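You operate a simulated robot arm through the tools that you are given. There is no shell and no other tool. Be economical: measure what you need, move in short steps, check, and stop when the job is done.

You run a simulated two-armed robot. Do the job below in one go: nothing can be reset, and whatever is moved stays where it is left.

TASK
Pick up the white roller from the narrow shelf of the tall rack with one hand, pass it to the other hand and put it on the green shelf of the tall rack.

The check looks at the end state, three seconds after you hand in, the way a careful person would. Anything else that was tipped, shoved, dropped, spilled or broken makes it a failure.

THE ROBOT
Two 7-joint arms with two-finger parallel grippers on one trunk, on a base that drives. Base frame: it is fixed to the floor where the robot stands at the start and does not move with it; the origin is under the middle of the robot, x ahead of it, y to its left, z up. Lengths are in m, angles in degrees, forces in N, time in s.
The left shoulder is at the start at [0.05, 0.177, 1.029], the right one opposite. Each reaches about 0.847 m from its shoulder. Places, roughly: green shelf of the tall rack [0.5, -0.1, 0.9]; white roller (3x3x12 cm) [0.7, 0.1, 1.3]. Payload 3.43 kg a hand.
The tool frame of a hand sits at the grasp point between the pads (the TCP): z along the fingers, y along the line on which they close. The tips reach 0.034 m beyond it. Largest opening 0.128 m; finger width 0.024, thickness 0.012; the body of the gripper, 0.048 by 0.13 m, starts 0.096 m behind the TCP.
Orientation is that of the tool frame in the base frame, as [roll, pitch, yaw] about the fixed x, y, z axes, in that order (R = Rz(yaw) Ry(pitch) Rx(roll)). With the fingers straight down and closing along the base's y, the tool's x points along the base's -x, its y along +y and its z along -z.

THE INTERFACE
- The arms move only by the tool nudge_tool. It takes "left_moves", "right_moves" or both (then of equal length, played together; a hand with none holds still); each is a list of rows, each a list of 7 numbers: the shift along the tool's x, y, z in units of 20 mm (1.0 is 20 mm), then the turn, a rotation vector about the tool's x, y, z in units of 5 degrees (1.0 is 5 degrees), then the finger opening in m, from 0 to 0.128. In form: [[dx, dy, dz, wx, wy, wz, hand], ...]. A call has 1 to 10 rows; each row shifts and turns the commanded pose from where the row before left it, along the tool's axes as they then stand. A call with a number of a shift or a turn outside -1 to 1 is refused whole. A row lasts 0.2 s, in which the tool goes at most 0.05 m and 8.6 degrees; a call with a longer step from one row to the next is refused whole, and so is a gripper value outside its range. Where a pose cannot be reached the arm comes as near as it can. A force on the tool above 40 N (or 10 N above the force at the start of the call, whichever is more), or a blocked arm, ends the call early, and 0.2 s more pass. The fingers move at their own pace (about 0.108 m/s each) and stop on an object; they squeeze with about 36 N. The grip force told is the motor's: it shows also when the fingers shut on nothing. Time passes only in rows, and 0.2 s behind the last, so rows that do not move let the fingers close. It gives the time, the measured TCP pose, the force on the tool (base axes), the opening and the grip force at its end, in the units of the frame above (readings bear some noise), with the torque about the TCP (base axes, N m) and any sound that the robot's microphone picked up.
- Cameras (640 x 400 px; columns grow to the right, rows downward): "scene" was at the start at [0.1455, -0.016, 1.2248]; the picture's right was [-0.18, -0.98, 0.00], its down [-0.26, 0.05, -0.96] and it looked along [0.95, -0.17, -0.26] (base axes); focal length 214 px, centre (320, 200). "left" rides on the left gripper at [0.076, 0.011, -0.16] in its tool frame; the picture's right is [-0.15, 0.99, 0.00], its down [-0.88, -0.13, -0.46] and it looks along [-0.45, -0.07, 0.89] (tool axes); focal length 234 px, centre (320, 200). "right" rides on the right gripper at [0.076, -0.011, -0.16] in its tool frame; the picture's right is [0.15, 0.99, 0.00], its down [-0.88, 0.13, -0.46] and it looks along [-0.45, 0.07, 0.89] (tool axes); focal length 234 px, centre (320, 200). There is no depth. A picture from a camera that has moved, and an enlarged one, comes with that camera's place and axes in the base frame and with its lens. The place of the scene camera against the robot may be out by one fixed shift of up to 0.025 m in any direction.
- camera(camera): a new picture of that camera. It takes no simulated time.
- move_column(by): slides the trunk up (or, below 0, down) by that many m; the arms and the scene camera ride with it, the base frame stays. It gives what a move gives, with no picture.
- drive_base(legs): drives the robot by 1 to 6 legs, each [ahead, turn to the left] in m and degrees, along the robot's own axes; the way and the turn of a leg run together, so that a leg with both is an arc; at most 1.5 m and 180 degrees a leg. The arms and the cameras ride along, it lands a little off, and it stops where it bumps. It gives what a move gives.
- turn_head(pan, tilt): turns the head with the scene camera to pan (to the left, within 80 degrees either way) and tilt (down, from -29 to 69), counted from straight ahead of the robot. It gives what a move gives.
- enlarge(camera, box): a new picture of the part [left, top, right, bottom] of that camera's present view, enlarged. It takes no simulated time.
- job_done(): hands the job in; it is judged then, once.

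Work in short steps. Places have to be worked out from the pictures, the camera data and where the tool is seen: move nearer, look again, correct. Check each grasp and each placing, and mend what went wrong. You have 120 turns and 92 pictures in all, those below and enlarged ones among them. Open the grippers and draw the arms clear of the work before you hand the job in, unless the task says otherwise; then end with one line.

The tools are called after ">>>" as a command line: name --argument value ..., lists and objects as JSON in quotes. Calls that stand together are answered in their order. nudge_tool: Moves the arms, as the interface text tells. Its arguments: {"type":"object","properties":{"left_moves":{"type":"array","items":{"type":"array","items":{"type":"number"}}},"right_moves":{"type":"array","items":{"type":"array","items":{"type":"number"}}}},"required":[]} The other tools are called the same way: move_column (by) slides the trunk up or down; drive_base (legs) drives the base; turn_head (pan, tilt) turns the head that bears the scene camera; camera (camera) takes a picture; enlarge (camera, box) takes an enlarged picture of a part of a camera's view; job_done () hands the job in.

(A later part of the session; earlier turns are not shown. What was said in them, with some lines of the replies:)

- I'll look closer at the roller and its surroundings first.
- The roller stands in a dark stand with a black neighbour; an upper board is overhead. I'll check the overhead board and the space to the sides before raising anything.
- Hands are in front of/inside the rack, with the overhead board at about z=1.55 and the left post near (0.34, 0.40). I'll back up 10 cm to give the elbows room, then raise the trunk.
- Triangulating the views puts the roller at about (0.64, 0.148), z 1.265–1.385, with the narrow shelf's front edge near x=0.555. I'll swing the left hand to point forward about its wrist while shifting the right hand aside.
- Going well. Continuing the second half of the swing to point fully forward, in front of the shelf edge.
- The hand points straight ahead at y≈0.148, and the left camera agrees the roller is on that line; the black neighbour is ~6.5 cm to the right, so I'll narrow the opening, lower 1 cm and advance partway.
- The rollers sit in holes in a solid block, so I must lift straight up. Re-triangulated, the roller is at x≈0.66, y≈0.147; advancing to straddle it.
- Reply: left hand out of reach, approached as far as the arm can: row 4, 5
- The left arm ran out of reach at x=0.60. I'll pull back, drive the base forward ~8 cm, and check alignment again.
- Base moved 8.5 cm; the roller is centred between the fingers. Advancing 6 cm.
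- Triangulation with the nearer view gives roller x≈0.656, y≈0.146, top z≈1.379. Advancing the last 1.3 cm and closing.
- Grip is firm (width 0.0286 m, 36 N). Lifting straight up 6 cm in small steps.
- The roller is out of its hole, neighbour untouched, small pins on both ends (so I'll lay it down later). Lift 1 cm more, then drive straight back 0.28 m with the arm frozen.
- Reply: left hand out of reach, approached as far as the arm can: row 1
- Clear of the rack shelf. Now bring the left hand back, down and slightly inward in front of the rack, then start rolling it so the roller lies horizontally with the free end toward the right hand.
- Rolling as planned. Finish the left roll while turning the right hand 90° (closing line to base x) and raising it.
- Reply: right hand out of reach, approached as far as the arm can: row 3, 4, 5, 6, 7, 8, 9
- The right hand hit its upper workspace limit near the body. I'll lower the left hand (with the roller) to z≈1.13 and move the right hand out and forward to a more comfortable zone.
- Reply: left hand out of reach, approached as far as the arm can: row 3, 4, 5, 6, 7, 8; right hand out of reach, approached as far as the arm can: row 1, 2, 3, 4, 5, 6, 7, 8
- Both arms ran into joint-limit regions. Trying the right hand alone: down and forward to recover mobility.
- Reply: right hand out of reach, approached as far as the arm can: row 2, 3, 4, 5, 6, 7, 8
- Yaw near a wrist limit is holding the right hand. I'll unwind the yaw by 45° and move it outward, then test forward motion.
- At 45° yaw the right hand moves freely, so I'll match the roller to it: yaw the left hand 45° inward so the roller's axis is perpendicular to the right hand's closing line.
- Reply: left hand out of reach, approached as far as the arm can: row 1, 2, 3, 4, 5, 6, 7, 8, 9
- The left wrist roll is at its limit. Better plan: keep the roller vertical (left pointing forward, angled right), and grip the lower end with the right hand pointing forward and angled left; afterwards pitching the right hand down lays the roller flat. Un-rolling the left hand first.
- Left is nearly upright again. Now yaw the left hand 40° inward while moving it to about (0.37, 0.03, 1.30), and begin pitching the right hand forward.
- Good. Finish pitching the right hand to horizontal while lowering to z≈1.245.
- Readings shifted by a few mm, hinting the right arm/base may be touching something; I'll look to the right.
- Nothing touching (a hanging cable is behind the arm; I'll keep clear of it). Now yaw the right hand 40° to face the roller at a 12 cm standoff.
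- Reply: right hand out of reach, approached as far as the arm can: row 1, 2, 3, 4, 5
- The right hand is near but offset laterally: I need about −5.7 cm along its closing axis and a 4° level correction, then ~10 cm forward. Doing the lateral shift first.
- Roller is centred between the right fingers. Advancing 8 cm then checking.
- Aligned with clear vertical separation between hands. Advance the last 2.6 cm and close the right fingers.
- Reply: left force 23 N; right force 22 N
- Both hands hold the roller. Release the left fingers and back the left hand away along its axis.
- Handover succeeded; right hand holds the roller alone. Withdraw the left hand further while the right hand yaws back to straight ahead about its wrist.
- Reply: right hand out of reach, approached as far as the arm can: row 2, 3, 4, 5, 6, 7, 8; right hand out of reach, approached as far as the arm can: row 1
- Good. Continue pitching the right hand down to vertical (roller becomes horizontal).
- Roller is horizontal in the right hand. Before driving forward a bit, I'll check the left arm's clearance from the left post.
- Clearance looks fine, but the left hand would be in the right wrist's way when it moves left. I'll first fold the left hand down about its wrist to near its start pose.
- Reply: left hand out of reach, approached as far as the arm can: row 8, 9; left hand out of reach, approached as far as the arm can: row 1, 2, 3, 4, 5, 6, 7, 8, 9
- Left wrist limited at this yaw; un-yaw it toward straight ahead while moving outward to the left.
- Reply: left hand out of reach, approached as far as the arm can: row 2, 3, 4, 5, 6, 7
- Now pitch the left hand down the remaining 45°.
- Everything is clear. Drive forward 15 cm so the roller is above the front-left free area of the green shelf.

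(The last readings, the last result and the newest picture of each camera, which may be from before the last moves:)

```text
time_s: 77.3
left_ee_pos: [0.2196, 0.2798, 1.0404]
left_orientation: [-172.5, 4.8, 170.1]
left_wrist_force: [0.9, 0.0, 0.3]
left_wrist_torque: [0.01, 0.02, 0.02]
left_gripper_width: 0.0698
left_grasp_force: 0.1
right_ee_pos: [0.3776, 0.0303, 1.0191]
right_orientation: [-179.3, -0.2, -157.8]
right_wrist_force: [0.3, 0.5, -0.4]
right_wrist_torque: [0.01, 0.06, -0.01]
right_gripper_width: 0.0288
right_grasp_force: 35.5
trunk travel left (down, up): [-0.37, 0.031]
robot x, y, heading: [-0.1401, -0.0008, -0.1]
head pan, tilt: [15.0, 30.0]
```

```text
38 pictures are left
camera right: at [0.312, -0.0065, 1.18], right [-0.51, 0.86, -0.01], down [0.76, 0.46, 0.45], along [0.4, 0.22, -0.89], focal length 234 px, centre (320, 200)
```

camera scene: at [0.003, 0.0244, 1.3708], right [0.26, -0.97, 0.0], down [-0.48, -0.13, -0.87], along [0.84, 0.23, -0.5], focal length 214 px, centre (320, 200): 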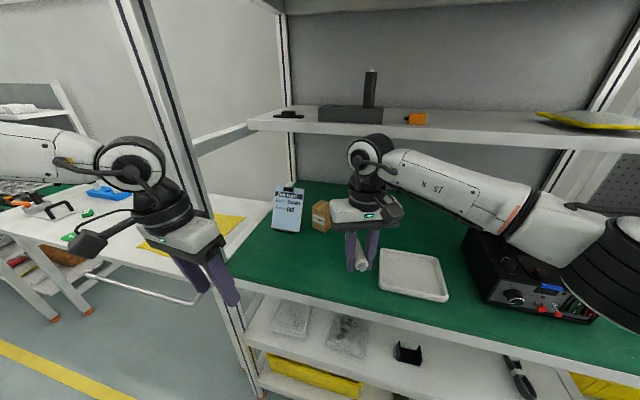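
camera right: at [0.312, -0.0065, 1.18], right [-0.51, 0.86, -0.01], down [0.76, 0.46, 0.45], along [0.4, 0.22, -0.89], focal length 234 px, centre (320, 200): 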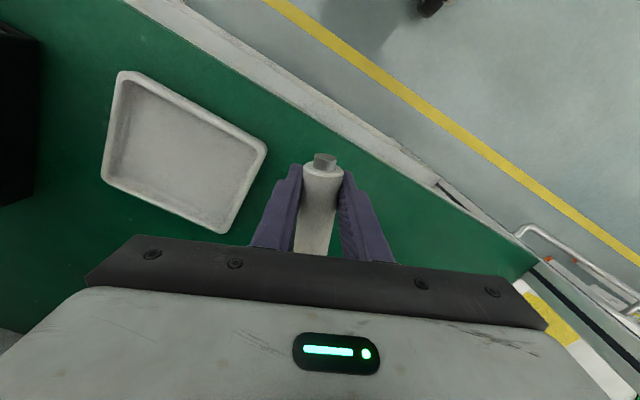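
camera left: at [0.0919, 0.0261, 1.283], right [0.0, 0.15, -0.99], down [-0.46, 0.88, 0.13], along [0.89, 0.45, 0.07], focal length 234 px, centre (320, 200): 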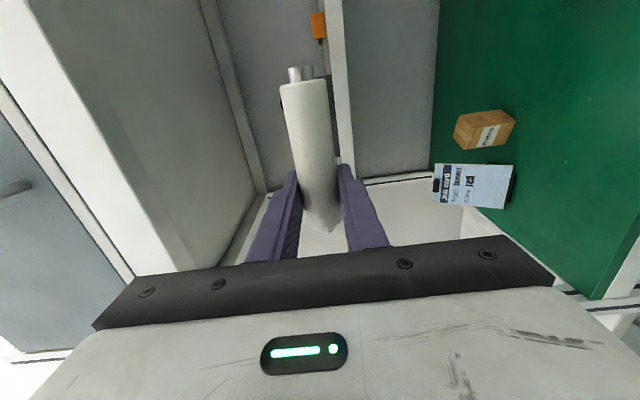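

Over the free green area; front edge x≈0.345. Move the roller in to about (0.43, 0.08), then descend to TCP z≈0.955.

>>> nudge_tool --right_moves '[[-0.67, 0.27, 0, 0, 0, 0, 0.0], [-0.67, 0.27, 0, 0, 0, 0, 0.0], [-0.67, 0.27, 0, 0, 0, 0, 0.0], [-0.67, 0.27, 0, 0, 0, 0, 0.0], [-0.67, 0.27, 0, 0, 0, 0, 0.0], [0, 0, 0.8, 0, 0, 0, 0.0], [0, 0, 0.8, 0, 0, 0, 0.0], [0, 0, 0.8, 0, 0, 0, 0.0], [0, 0, 0.6, 0, 0, 0, 0.0]]'

>>> camera --camera "right"

>>> turn_head --pan 10 --tilt 45

>>> camera --camera "scene"

```text
time_s: 79.5
left_ee_pos: [0.2188, 0.2798, 1.0418]
left_orientation: [-172.4, 4.8, 170.0]
left_wrist_force: [0.2, 0.6, -0.3]
left_wrist_torque: [-0.03, 0.0, 0.02]
left_gripper_width: 0.0702
left_grasp_force: 0.1
right_ee_pos: [0.4507, 0.0495, 0.9661]
right_orientation: [-179.5, 0.8, -161.4]
right_wrist_force: [0.1, 0.3, -0.7]
right_wrist_torque: [0.0, 0.06, -0.02]
right_gripper_width: 0.0287
right_grasp_force: 36.6
trunk travel left (down, up): [-0.37, 0.031]
robot x, y, heading: [-0.1402, 0.0003, 0.2]
head pan, tilt: [15.0, 30.0]
stopped in row 9 (right hand): the arm was blocked; the commanded pose is now the measured one
```

```text
37 pictures are left
camera right: at [0.3802, 0.0159, 1.1257], right [-0.46, 0.89, -0.01], down [0.78, 0.41, 0.47], along [0.42, 0.2, -0.88], focal length 234 px, centre (320, 200)
```

right: 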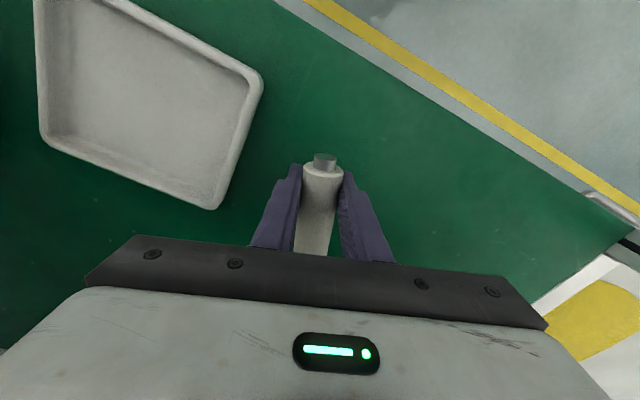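

```text
time_s: 80.3
left_ee_pos: [0.2193, 0.28, 1.0405]
left_orientation: [-172.5, 4.8, 170.0]
left_wrist_force: [-0.2, 0.2, -0.5]
left_wrist_torque: [0.0, -0.01, -0.02]
left_gripper_width: 0.07
left_grasp_force: 0.1
right_ee_pos: [0.4495, 0.0497, 0.9661]
right_orientation: [-179.4, 0.8, -161.2]
right_wrist_force: [-0.3, 0.5, -0.1]
right_wrist_torque: [-0.04, 0.02, 0.02]
right_gripper_width: 0.029
right_grasp_force: 35.9
trunk travel left (down, up): [-0.37, 0.031]
robot x, y, heading: [-0.1359, 0.0006, 0.1]
head pan, tilt: [10.0, 45.0]
```

```text
36 pictures are left
camera scene: at [-0.0051, 0.0151, 1.3484], right [0.18, -0.98, 0.0], down [-0.7, -0.12, -0.71], along [0.7, 0.12, -0.71], focal length 214 px, centre (320, 200)
```

scene: 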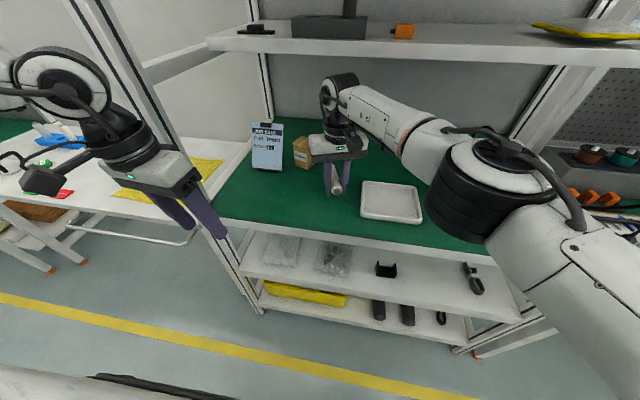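

The arm reported blocked at z=0.966 with no tip force; I'll check the right elbow.

>>> turn_head --pan -40 --tilt 45

>>> camera --camera "scene"

```text
time_s: 81.5
left_ee_pos: [0.2196, 0.2794, 1.0412]
left_orientation: [-172.5, 4.8, 170.0]
left_wrist_force: [0.6, -0.5, 0.8]
left_wrist_torque: [0.01, 0.0, 0.02]
left_gripper_width: 0.0698
left_grasp_force: 0.1
right_ee_pos: [0.4506, 0.0509, 0.9657]
right_orientation: [-179.5, 0.8, -161.2]
right_wrist_force: [-0.8, -0.1, -1.0]
right_wrist_torque: [0.01, 0.02, 0.03]
right_gripper_width: 0.0285
right_grasp_force: 36.4
trunk travel left (down, up): [-0.37, 0.031]
robot x, y, heading: [-0.1372, -0.0012, -0.1]
head pan, tilt: [-40.0, 45.0]
```

```text
35 pictures are left
camera scene: at [-0.0227, -0.0513, 1.3484], right [-0.64, -0.77, 0.0], down [-0.54, 0.45, -0.71], along [0.54, -0.45, -0.71], focal length 214 px, centre (320, 200)
```

scene: 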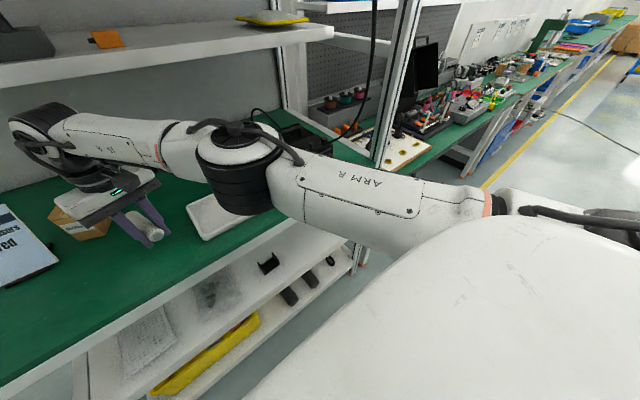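

The elbow is well clear of the shelf (arm is nearly straight, a kinematic limit). I'll descend with the column instead: 2 cm first.

>>> move_column --by -0.02

>>> turn_head --pan 10 --tilt 45

>>> enlarge --camera "scene" --box '[240, 120, 432, 240]'

```text
time_s: 82.1
left_ee_pos: [0.2193, 0.2807, 1.0212]
left_orientation: [-172.5, 4.8, 170.0]
left_wrist_force: [-0.9, -0.2, 0.5]
left_wrist_torque: [0.01, -0.03, 0.01]
left_gripper_width: 0.07
left_grasp_force: 0.0
right_ee_pos: [0.4507, 0.05, 0.9465]
right_orientation: [-179.5, 0.8, -161.2]
right_wrist_force: [0.3, 0.5, -1.0]
right_wrist_torque: [-0.03, 0.03, 0.02]
right_gripper_width: 0.0288
right_grasp_force: 36.4
trunk travel left (down, up): [-0.35, 0.051]
robot x, y, heading: [-0.1355, -0.0025, 0.1]
head pan, tilt: [-40.0, 45.0]
```

```text
time_s: 83.3
left_ee_pos: [0.2183, 0.2816, 1.0205]
left_orientation: [-172.5, 4.9, 170.1]
left_wrist_force: [0.4, 0.0, 0.4]
left_wrist_torque: [-0.03, 0.01, 0.0]
left_gripper_width: 0.0701
left_grasp_force: 0.0
right_ee_pos: [0.4498, 0.0499, 0.9455]
right_orientation: [-179.3, 0.8, -161.2]
right_wrist_force: [0.0, -0.1, -0.7]
right_wrist_torque: [-0.03, 0.02, -0.04]
right_gripper_width: 0.0286
right_grasp_force: 36.0
trunk travel left (down, up): [-0.35, 0.051]
robot x, y, heading: [-0.1399, -0.0001, 0.2]
head pan, tilt: [10.0, 45.0]
```

```text
3.33 times, centred on (336, 180) of scene
camera zoom: at [-0.0051, 0.015, 1.3284], right [0.17, -0.98, 0.0], down [-0.7, -0.12, -0.71], along [0.7, 0.12, -0.71], focal length 715 px, centre (267, 267)
```

zoom: 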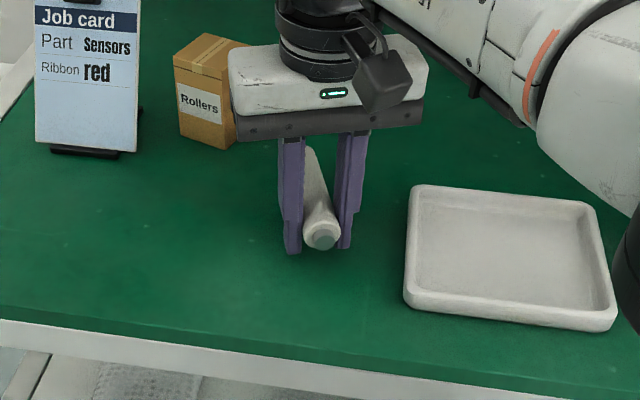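

Close to the surface and clear of box and tray. Lowering in small steps until contact.

>>> move_column --by -0.006

>>> move_column --by -0.004

>>> enlarge --camera "scene" --box '[240, 120, 432, 240]'

```text
time_s: 83.9
left_ee_pos: [0.2184, 0.2799, 1.0141]
left_orientation: [-172.5, 4.8, 169.9]
left_wrist_force: [0.5, -0.1, -0.3]
left_wrist_torque: [0.01, 0.04, 0.02]
left_gripper_width: 0.0697
left_grasp_force: 0.2
right_ee_pos: [0.4504, 0.0502, 0.9405]
right_orientation: [-179.4, 0.8, -161.2]
right_wrist_force: [-0.3, -0.4, 0.1]
right_wrist_torque: [0.03, 0.0, -0.01]
right_gripper_width: 0.0287
right_grasp_force: 35.8
trunk travel left (down, up): [-0.344, 0.057]
robot x, y, heading: [-0.1389, -0.0003, -0.0]
head pan, tilt: [10.0, 45.0]
```

```text
time_s: 84.4
left_ee_pos: [0.2186, 0.2805, 1.0105]
left_orientation: [-172.5, 4.8, 169.9]
left_wrist_force: [-0.7, 0.6, -0.1]
left_wrist_torque: [0.01, -0.01, -0.01]
left_gripper_width: 0.0698
left_grasp_force: 0.0
right_ee_pos: [0.451, 0.0495, 0.9358]
right_orientation: [-179.4, 0.8, -161.1]
right_wrist_force: [0.0, -0.4, -1.9]
right_wrist_torque: [0.03, 0.01, 0.01]
right_gripper_width: 0.0286
right_grasp_force: 35.5
trunk travel left (down, up): [-0.34, 0.061]
robot x, y, heading: [-0.1383, -0.0025, 0.3]
head pan, tilt: [10.0, 45.0]
```

```text
3.33 times, centred on (336, 180) of scene
camera zoom: at [-0.0052, 0.015, 1.3184], right [0.18, -0.98, 0.0], down [-0.7, -0.12, -0.71], along [0.7, 0.12, -0.71], focal length 715 px, centre (267, 267)
```

zoom: 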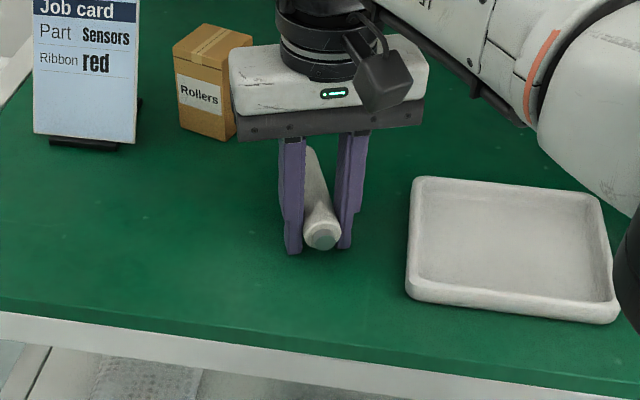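

No contact yet. Continue lowering in 4 mm steps.

>>> move_column --by -0.004

>>> move_column --by -0.004

>>> move_column --by -0.003

```text
time_s: 84.9
left_ee_pos: [0.2175, 0.2793, 1.0077]
left_orientation: [-172.5, 4.8, 170.0]
left_wrist_force: [0.5, 0.0, -0.4]
left_wrist_torque: [0.01, -0.04, 0.0]
left_gripper_width: 0.0699
left_grasp_force: 0.1
right_ee_pos: [0.4498, 0.049, 0.9347]
right_orientation: [-179.3, 0.9, -161.2]
right_wrist_force: [3.1, -0.4, 16.8]
right_wrist_torque: [0.3, 0.28, 0.06]
right_gripper_width: 0.0286
right_grasp_force: 36.1
trunk travel left (down, up): [-0.336, 0.065]
robot x, y, heading: [-0.1375, -0.0002, -0.0]
head pan, tilt: [10.0, 45.0]
```

```text
time_s: 85.4
left_ee_pos: [0.2177, 0.2806, 1.0057]
left_orientation: [-172.5, 4.9, 170.0]
left_wrist_force: [0.1, -0.1, 0.5]
left_wrist_torque: [-0.02, -0.02, -0.01]
left_gripper_width: 0.07
left_grasp_force: 0.1
right_ee_pos: [0.4499, 0.0504, 0.9344]
right_orientation: [-179.5, 1.2, -161.3]
right_wrist_force: [-9.5, -0.1, 11.0]
right_wrist_torque: [0.2, 0.57, 0.22]
right_gripper_width: 0.0287
right_grasp_force: 35.5
trunk travel left (down, up): [-0.333, 0.068]
robot x, y, heading: [-0.142, 0.0034, 0.0]
head pan, tilt: [10.0, 45.0]
stopped: the force on the tool passed its limit (the readings are from after the stop); the commanded pose is now the measured one
```

```text
time_s: 85.9
left_ee_pos: [0.2162, 0.2799, 1.0018]
left_orientation: [-172.6, 5.1, 170.0]
left_wrist_force: [-0.3, -0.2, -0.3]
left_wrist_torque: [-0.01, -0.02, -0.01]
left_gripper_width: 0.07
left_grasp_force: 0.1
right_ee_pos: [0.45, 0.0497, 0.9334]
right_orientation: [-179.4, 1.5, -161.2]
right_wrist_force: [-10.0, 0.3, 32.2]
right_wrist_torque: [0.49, 0.88, 0.28]
right_gripper_width: 0.0287
right_grasp_force: 35.9
trunk travel left (down, up): [-0.33, 0.071]
robot x, y, heading: [-0.1384, -0.0044, 0.1]
head pan, tilt: [10.0, 45.0]
```

Tips touched the shelf (surface z≈0.90). Back up 6 mm to unload, then open slightly so the roller settles between the fingers.

>>> move_column --by 0.008

>>> nudge_tool --right_moves '[[0, 0, 0, 0, 0, 0, 0.031], [0, 0, 0, 0, 0, 0, 0.033], [0, 0, 0, 0, 0, 0, 0.034], [0, 0, 0, 0, 0, 0, 0.034], [0, 0, 0, 0, 0, 0, 0.034]]'

>>> camera --camera "right"

>>> enlarge --camera "scene" --box '[240, 120, 432, 240]'

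```text
time_s: 86.5
left_ee_pos: [0.2194, 0.2804, 1.0085]
left_orientation: [-172.5, 4.8, 170.1]
left_wrist_force: [0.4, 0.2, 0.6]
left_wrist_torque: [0.02, -0.02, -0.05]
left_gripper_width: 0.07
left_grasp_force: 0.2
right_ee_pos: [0.4522, 0.0485, 0.9358]
right_orientation: [-179.2, 1.1, -161.4]
right_wrist_force: [1.1, -0.5, -0.9]
right_wrist_torque: [0.01, 0.02, 0.03]
right_gripper_width: 0.0287
right_grasp_force: 35.8
trunk travel left (down, up): [-0.338, 0.063]
robot x, y, heading: [-0.1384, -0.002, 0.3]
head pan, tilt: [10.0, 45.0]
```

```text
time_s: 87.7
left_ee_pos: [0.2203, 0.2802, 1.0085]
left_orientation: [-172.5, 4.8, 170.0]
left_wrist_force: [0.7, 0.3, -0.3]
left_wrist_torque: [0.01, 0.0, -0.03]
left_gripper_width: 0.0701
left_grasp_force: 0.0
right_ee_pos: [0.4522, 0.0492, 0.9397]
right_orientation: [-179.3, 1.2, -161.2]
right_wrist_force: [-0.1, -1.6, 0.9]
right_wrist_torque: [-0.04, -0.01, 0.03]
right_gripper_width: 0.0339
right_grasp_force: 0.1
trunk travel left (down, up): [-0.338, 0.063]
robot x, y, heading: [-0.1379, -0.001, -0.2]
head pan, tilt: [10.0, 45.0]
```

```text
32 pictures are left
camera right: at [0.3808, 0.0161, 1.0967], right [-0.46, 0.89, -0.01], down [0.78, 0.41, 0.47], along [0.43, 0.2, -0.88], focal length 234 px, centre (320, 200)
```

right: 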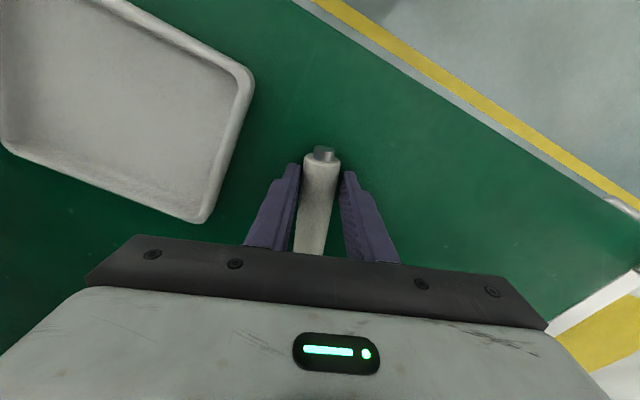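

```text
3.33 times, centred on (336, 180) of scene
camera zoom: at [-0.0051, 0.0151, 1.3163], right [0.18, -0.98, 0.0], down [-0.7, -0.12, -0.71], along [0.7, 0.12, -0.71], focal length 715 px, centre (267, 267)
```

zoom: 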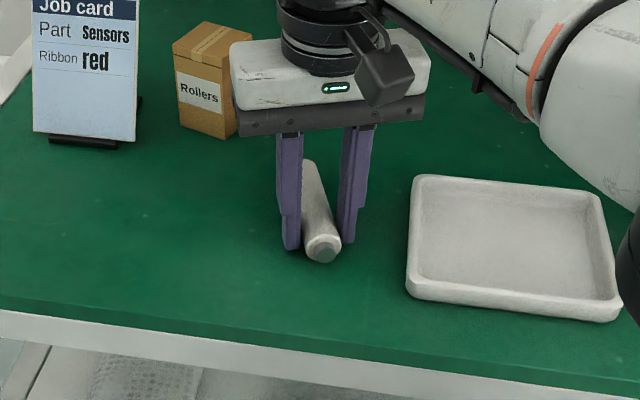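

The roller now rests on the green shelf between the fingers. Open them a bit more and check it doesn't roll, then raise with the column.

>>> nudge_tool --right_moves '[[0, 0, 0, 0, 0, 0, 0.042], [0, 0, 0, 0, 0, 0, 0.05], [0, 0, 0, 0, 0, 0, 0.06], [0, 0, 0, 0, 0, 0, 0.06], [0, 0, 0, 0, 0, 0, 0.06]]'

>>> enlarge --camera "scene" --box '[240, 120, 432, 240]'

>>> move_column --by 0.06

>>> camera --camera "scene"

```text
time_s: 88.9
left_ee_pos: [0.2194, 0.2804, 1.0088]
left_orientation: [-172.5, 4.8, 170.0]
left_wrist_force: [0.2, -0.5, 0.9]
left_wrist_torque: [0.0, -0.02, 0.0]
left_gripper_width: 0.07
left_grasp_force: 0.1
right_ee_pos: [0.4521, 0.0506, 0.9384]
right_orientation: [-179.3, 1.3, -161.4]
right_wrist_force: [-0.3, -0.6, 0.4]
right_wrist_torque: [-0.01, 0.0, 0.02]
right_gripper_width: 0.0601
right_grasp_force: 0.1
trunk travel left (down, up): [-0.338, 0.063]
robot x, y, heading: [-0.1352, 0.0008, -0.0]
head pan, tilt: [10.0, 45.0]
```

```text
3.33 times, centred on (336, 180) of scene
camera zoom: at [-0.0051, 0.0151, 1.3163], right [0.18, -0.98, 0.0], down [-0.7, -0.12, -0.71], along [0.7, 0.12, -0.71], focal length 715 px, centre (267, 267)
```

zoom: 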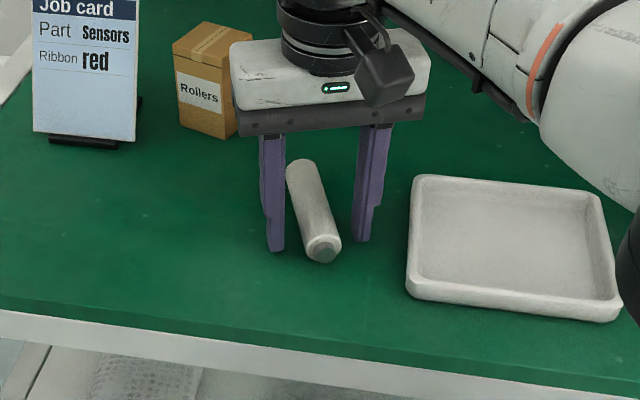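

```text
time_s: 89.9
left_ee_pos: [0.2188, 0.28, 1.0692]
left_orientation: [-172.4, 4.9, 170.1]
left_wrist_force: [-1.3, -0.4, -0.4]
left_wrist_torque: [0.03, 0.03, 0.0]
left_gripper_width: 0.07
left_grasp_force: 0.0
right_ee_pos: [0.4521, 0.0492, 0.9966]
right_orientation: [-179.3, 1.1, -161.3]
right_wrist_force: [1.2, 0.7, 0.0]
right_wrist_torque: [0.01, 0.01, -0.02]
right_gripper_width: 0.0598
right_grasp_force: 0.0
trunk travel left (down, up): [-0.398, 0.003]
robot x, y, heading: [-0.138, 0.0003, 0.1]
head pan, tilt: [10.0, 45.0]
```

```text
29 pictures are left
camera scene: at [-0.0049, 0.0152, 1.3762], right [0.18, -0.98, 0.0], down [-0.7, -0.12, -0.71], along [0.7, 0.12, -0.71], focal length 214 px, centre (320, 200)
```

scene: 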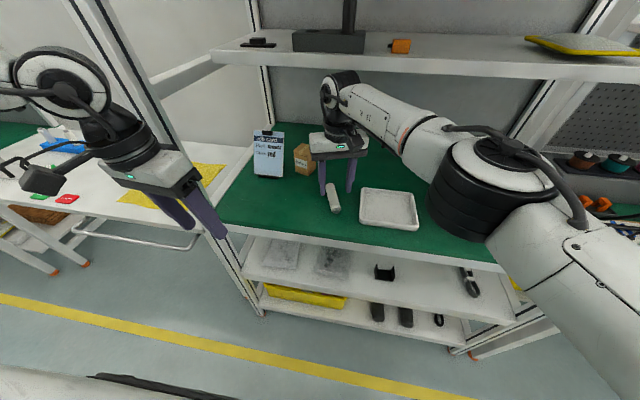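

Roller lies free on the shelf and the right fingers are above it. Drive straight back to clear the rack, then check.

>>> drive_base --legs '[[-0.25, 0]]'

>>> camera --camera "scene"

>>> enlarge --camera "scene" --box '[220, 40, 460, 190]'

```text
time_s: 91.7
left_ee_pos: [-0.0352, 0.2797, 1.0697]
left_orientation: [-172.5, 4.9, 170.0]
left_wrist_force: [0.0, -0.1, 0.1]
left_wrist_torque: [0.01, -0.03, -0.03]
left_gripper_width: 0.0701
left_grasp_force: 0.0
right_ee_pos: [0.1982, 0.0502, 0.9973]
right_orientation: [-179.4, 1.2, -161.3]
right_wrist_force: [-0.2, 0.1, -1.0]
right_wrist_torque: [-0.03, -0.02, 0.01]
right_gripper_width: 0.0598
right_grasp_force: 0.1
trunk travel left (down, up): [-0.398, 0.003]
robot x, y, heading: [-0.3963, -0.0031, 0.0]
head pan, tilt: [10.0, 45.0]
```

```text
28 pictures are left
camera scene: at [-0.2602, 0.0145, 1.3764], right [0.18, -0.98, 0.0], down [-0.7, -0.12, -0.71], along [0.7, 0.12, -0.71], focal length 214 px, centre (320, 200)
```

scene: 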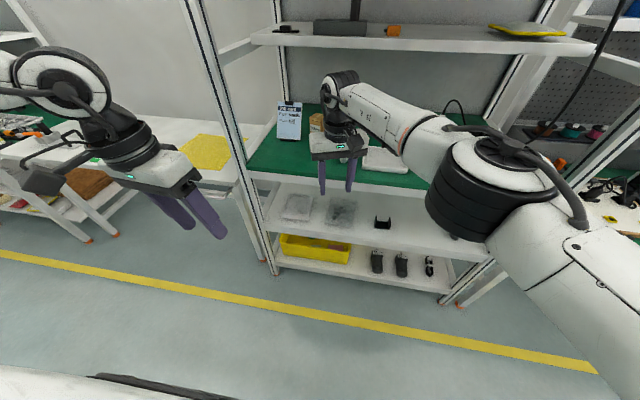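

```text
2.67 times, centred on (340, 115) of scene
camera zoom: at [-0.2602, 0.0145, 1.3764], right [0.18, -0.98, 0.0], down [-0.7, -0.12, -0.71], along [0.7, 0.12, -0.71], focal length 572 px, centre (267, 427)
```

zoom: 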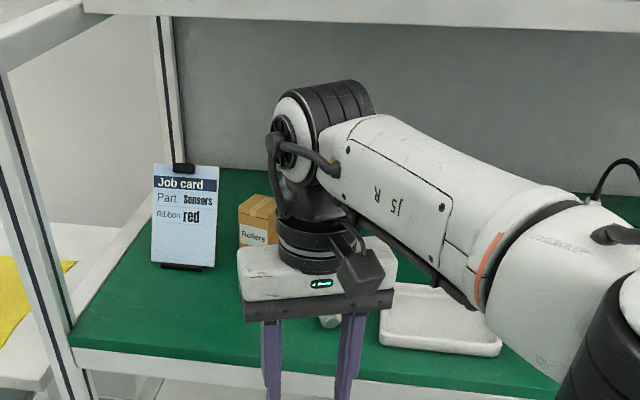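

The arm hides the roller from here; I'll move the right hand aside and verify the roller and the narrow shelf.

>>> nudge_tool --right_moves '[[0.32, -0.95, 0, 0, 0, 0, 0.06], [0.32, -0.95, 0, 0, 0, 0, 0.06], [0.32, -0.95, 0, 0, 0, 0, 0.06], [0.32, -0.95, 0, 0, 0, 0, 0.06], [0.32, -0.95, 0, 0, 0, 0, 0.06], [0.32, -0.95, 0, 0, 0, 0, 0.06], [0.32, -0.95, 0, 0, 0, 0, 0.06], [0.32, -0.95, 0, 0, 0, 0, 0.06]]'

>>> turn_head --pan 0 --tilt 22

>>> enlarge --camera "scene" --box '[160, 100, 480, 300]'

```text
time_s: 93.5
left_ee_pos: [-0.0339, 0.2792, 1.0679]
left_orientation: [-172.6, 4.8, 170.0]
left_wrist_force: [0.3, -0.4, -0.8]
left_wrist_torque: [0.02, 0.01, 0.02]
left_gripper_width: 0.0701
left_grasp_force: 0.1
right_ee_pos: [0.1988, -0.1128, 0.9995]
right_orientation: [-179.4, 1.2, -161.3]
right_wrist_force: [-0.5, 0.2, 0.4]
right_wrist_torque: [0.01, 0.01, 0.01]
right_gripper_width: 0.06
right_grasp_force: 0.2
trunk travel left (down, up): [-0.398, 0.003]
robot x, y, heading: [-0.3927, -0.0024, 0.1]
head pan, tilt: [10.0, 45.0]
```

```text
time_s: 94.4
left_ee_pos: [-0.036, 0.2799, 1.0696]
left_orientation: [-172.5, 4.8, 170.0]
left_wrist_force: [0.6, 0.2, 0.3]
left_wrist_torque: [0.01, -0.02, 0.0]
left_gripper_width: 0.0697
left_grasp_force: 0.1
right_ee_pos: [0.1991, -0.1119, 0.9986]
right_orientation: [-179.5, 1.2, -161.4]
right_wrist_force: [0.1, 0.1, -1.4]
right_wrist_torque: [-0.04, -0.03, -0.01]
right_gripper_width: 0.06
right_grasp_force: 0.0
trunk travel left (down, up): [-0.398, 0.003]
robot x, y, heading: [-0.3923, -0.002, 0.0]
head pan, tilt: [0.0, 22.0]
```

```text
2.00 times, centred on (320, 200) of scene
camera zoom: at [-0.2468, 0.0005, 1.4116], right [0.0, -1.0, 0.0], down [-0.38, 0.0, -0.93], along [0.93, 0.0, -0.38], focal length 429 px, centre (320, 200)
```

zoom: 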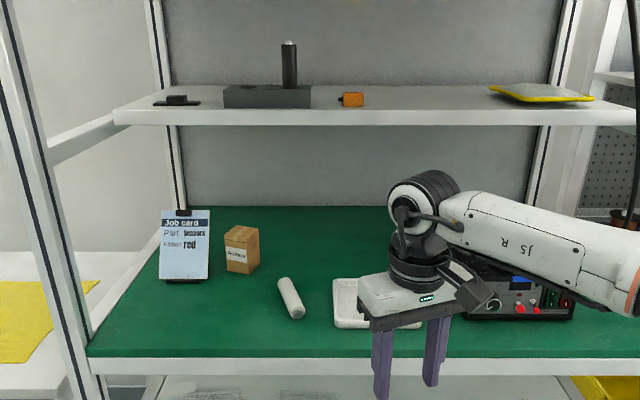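

The roller lies still on the green shelf and nothing else looks disturbed. The hands are open and outside the rack, so I'm handing the job in.

>>> job_done

```text
The job is handed in.
```

The left hand took the white roller from the narrow shelf and passed it to the right hand, which laid it on the green shelf; the last picture shows it lying still, with nothing else visibly moved.
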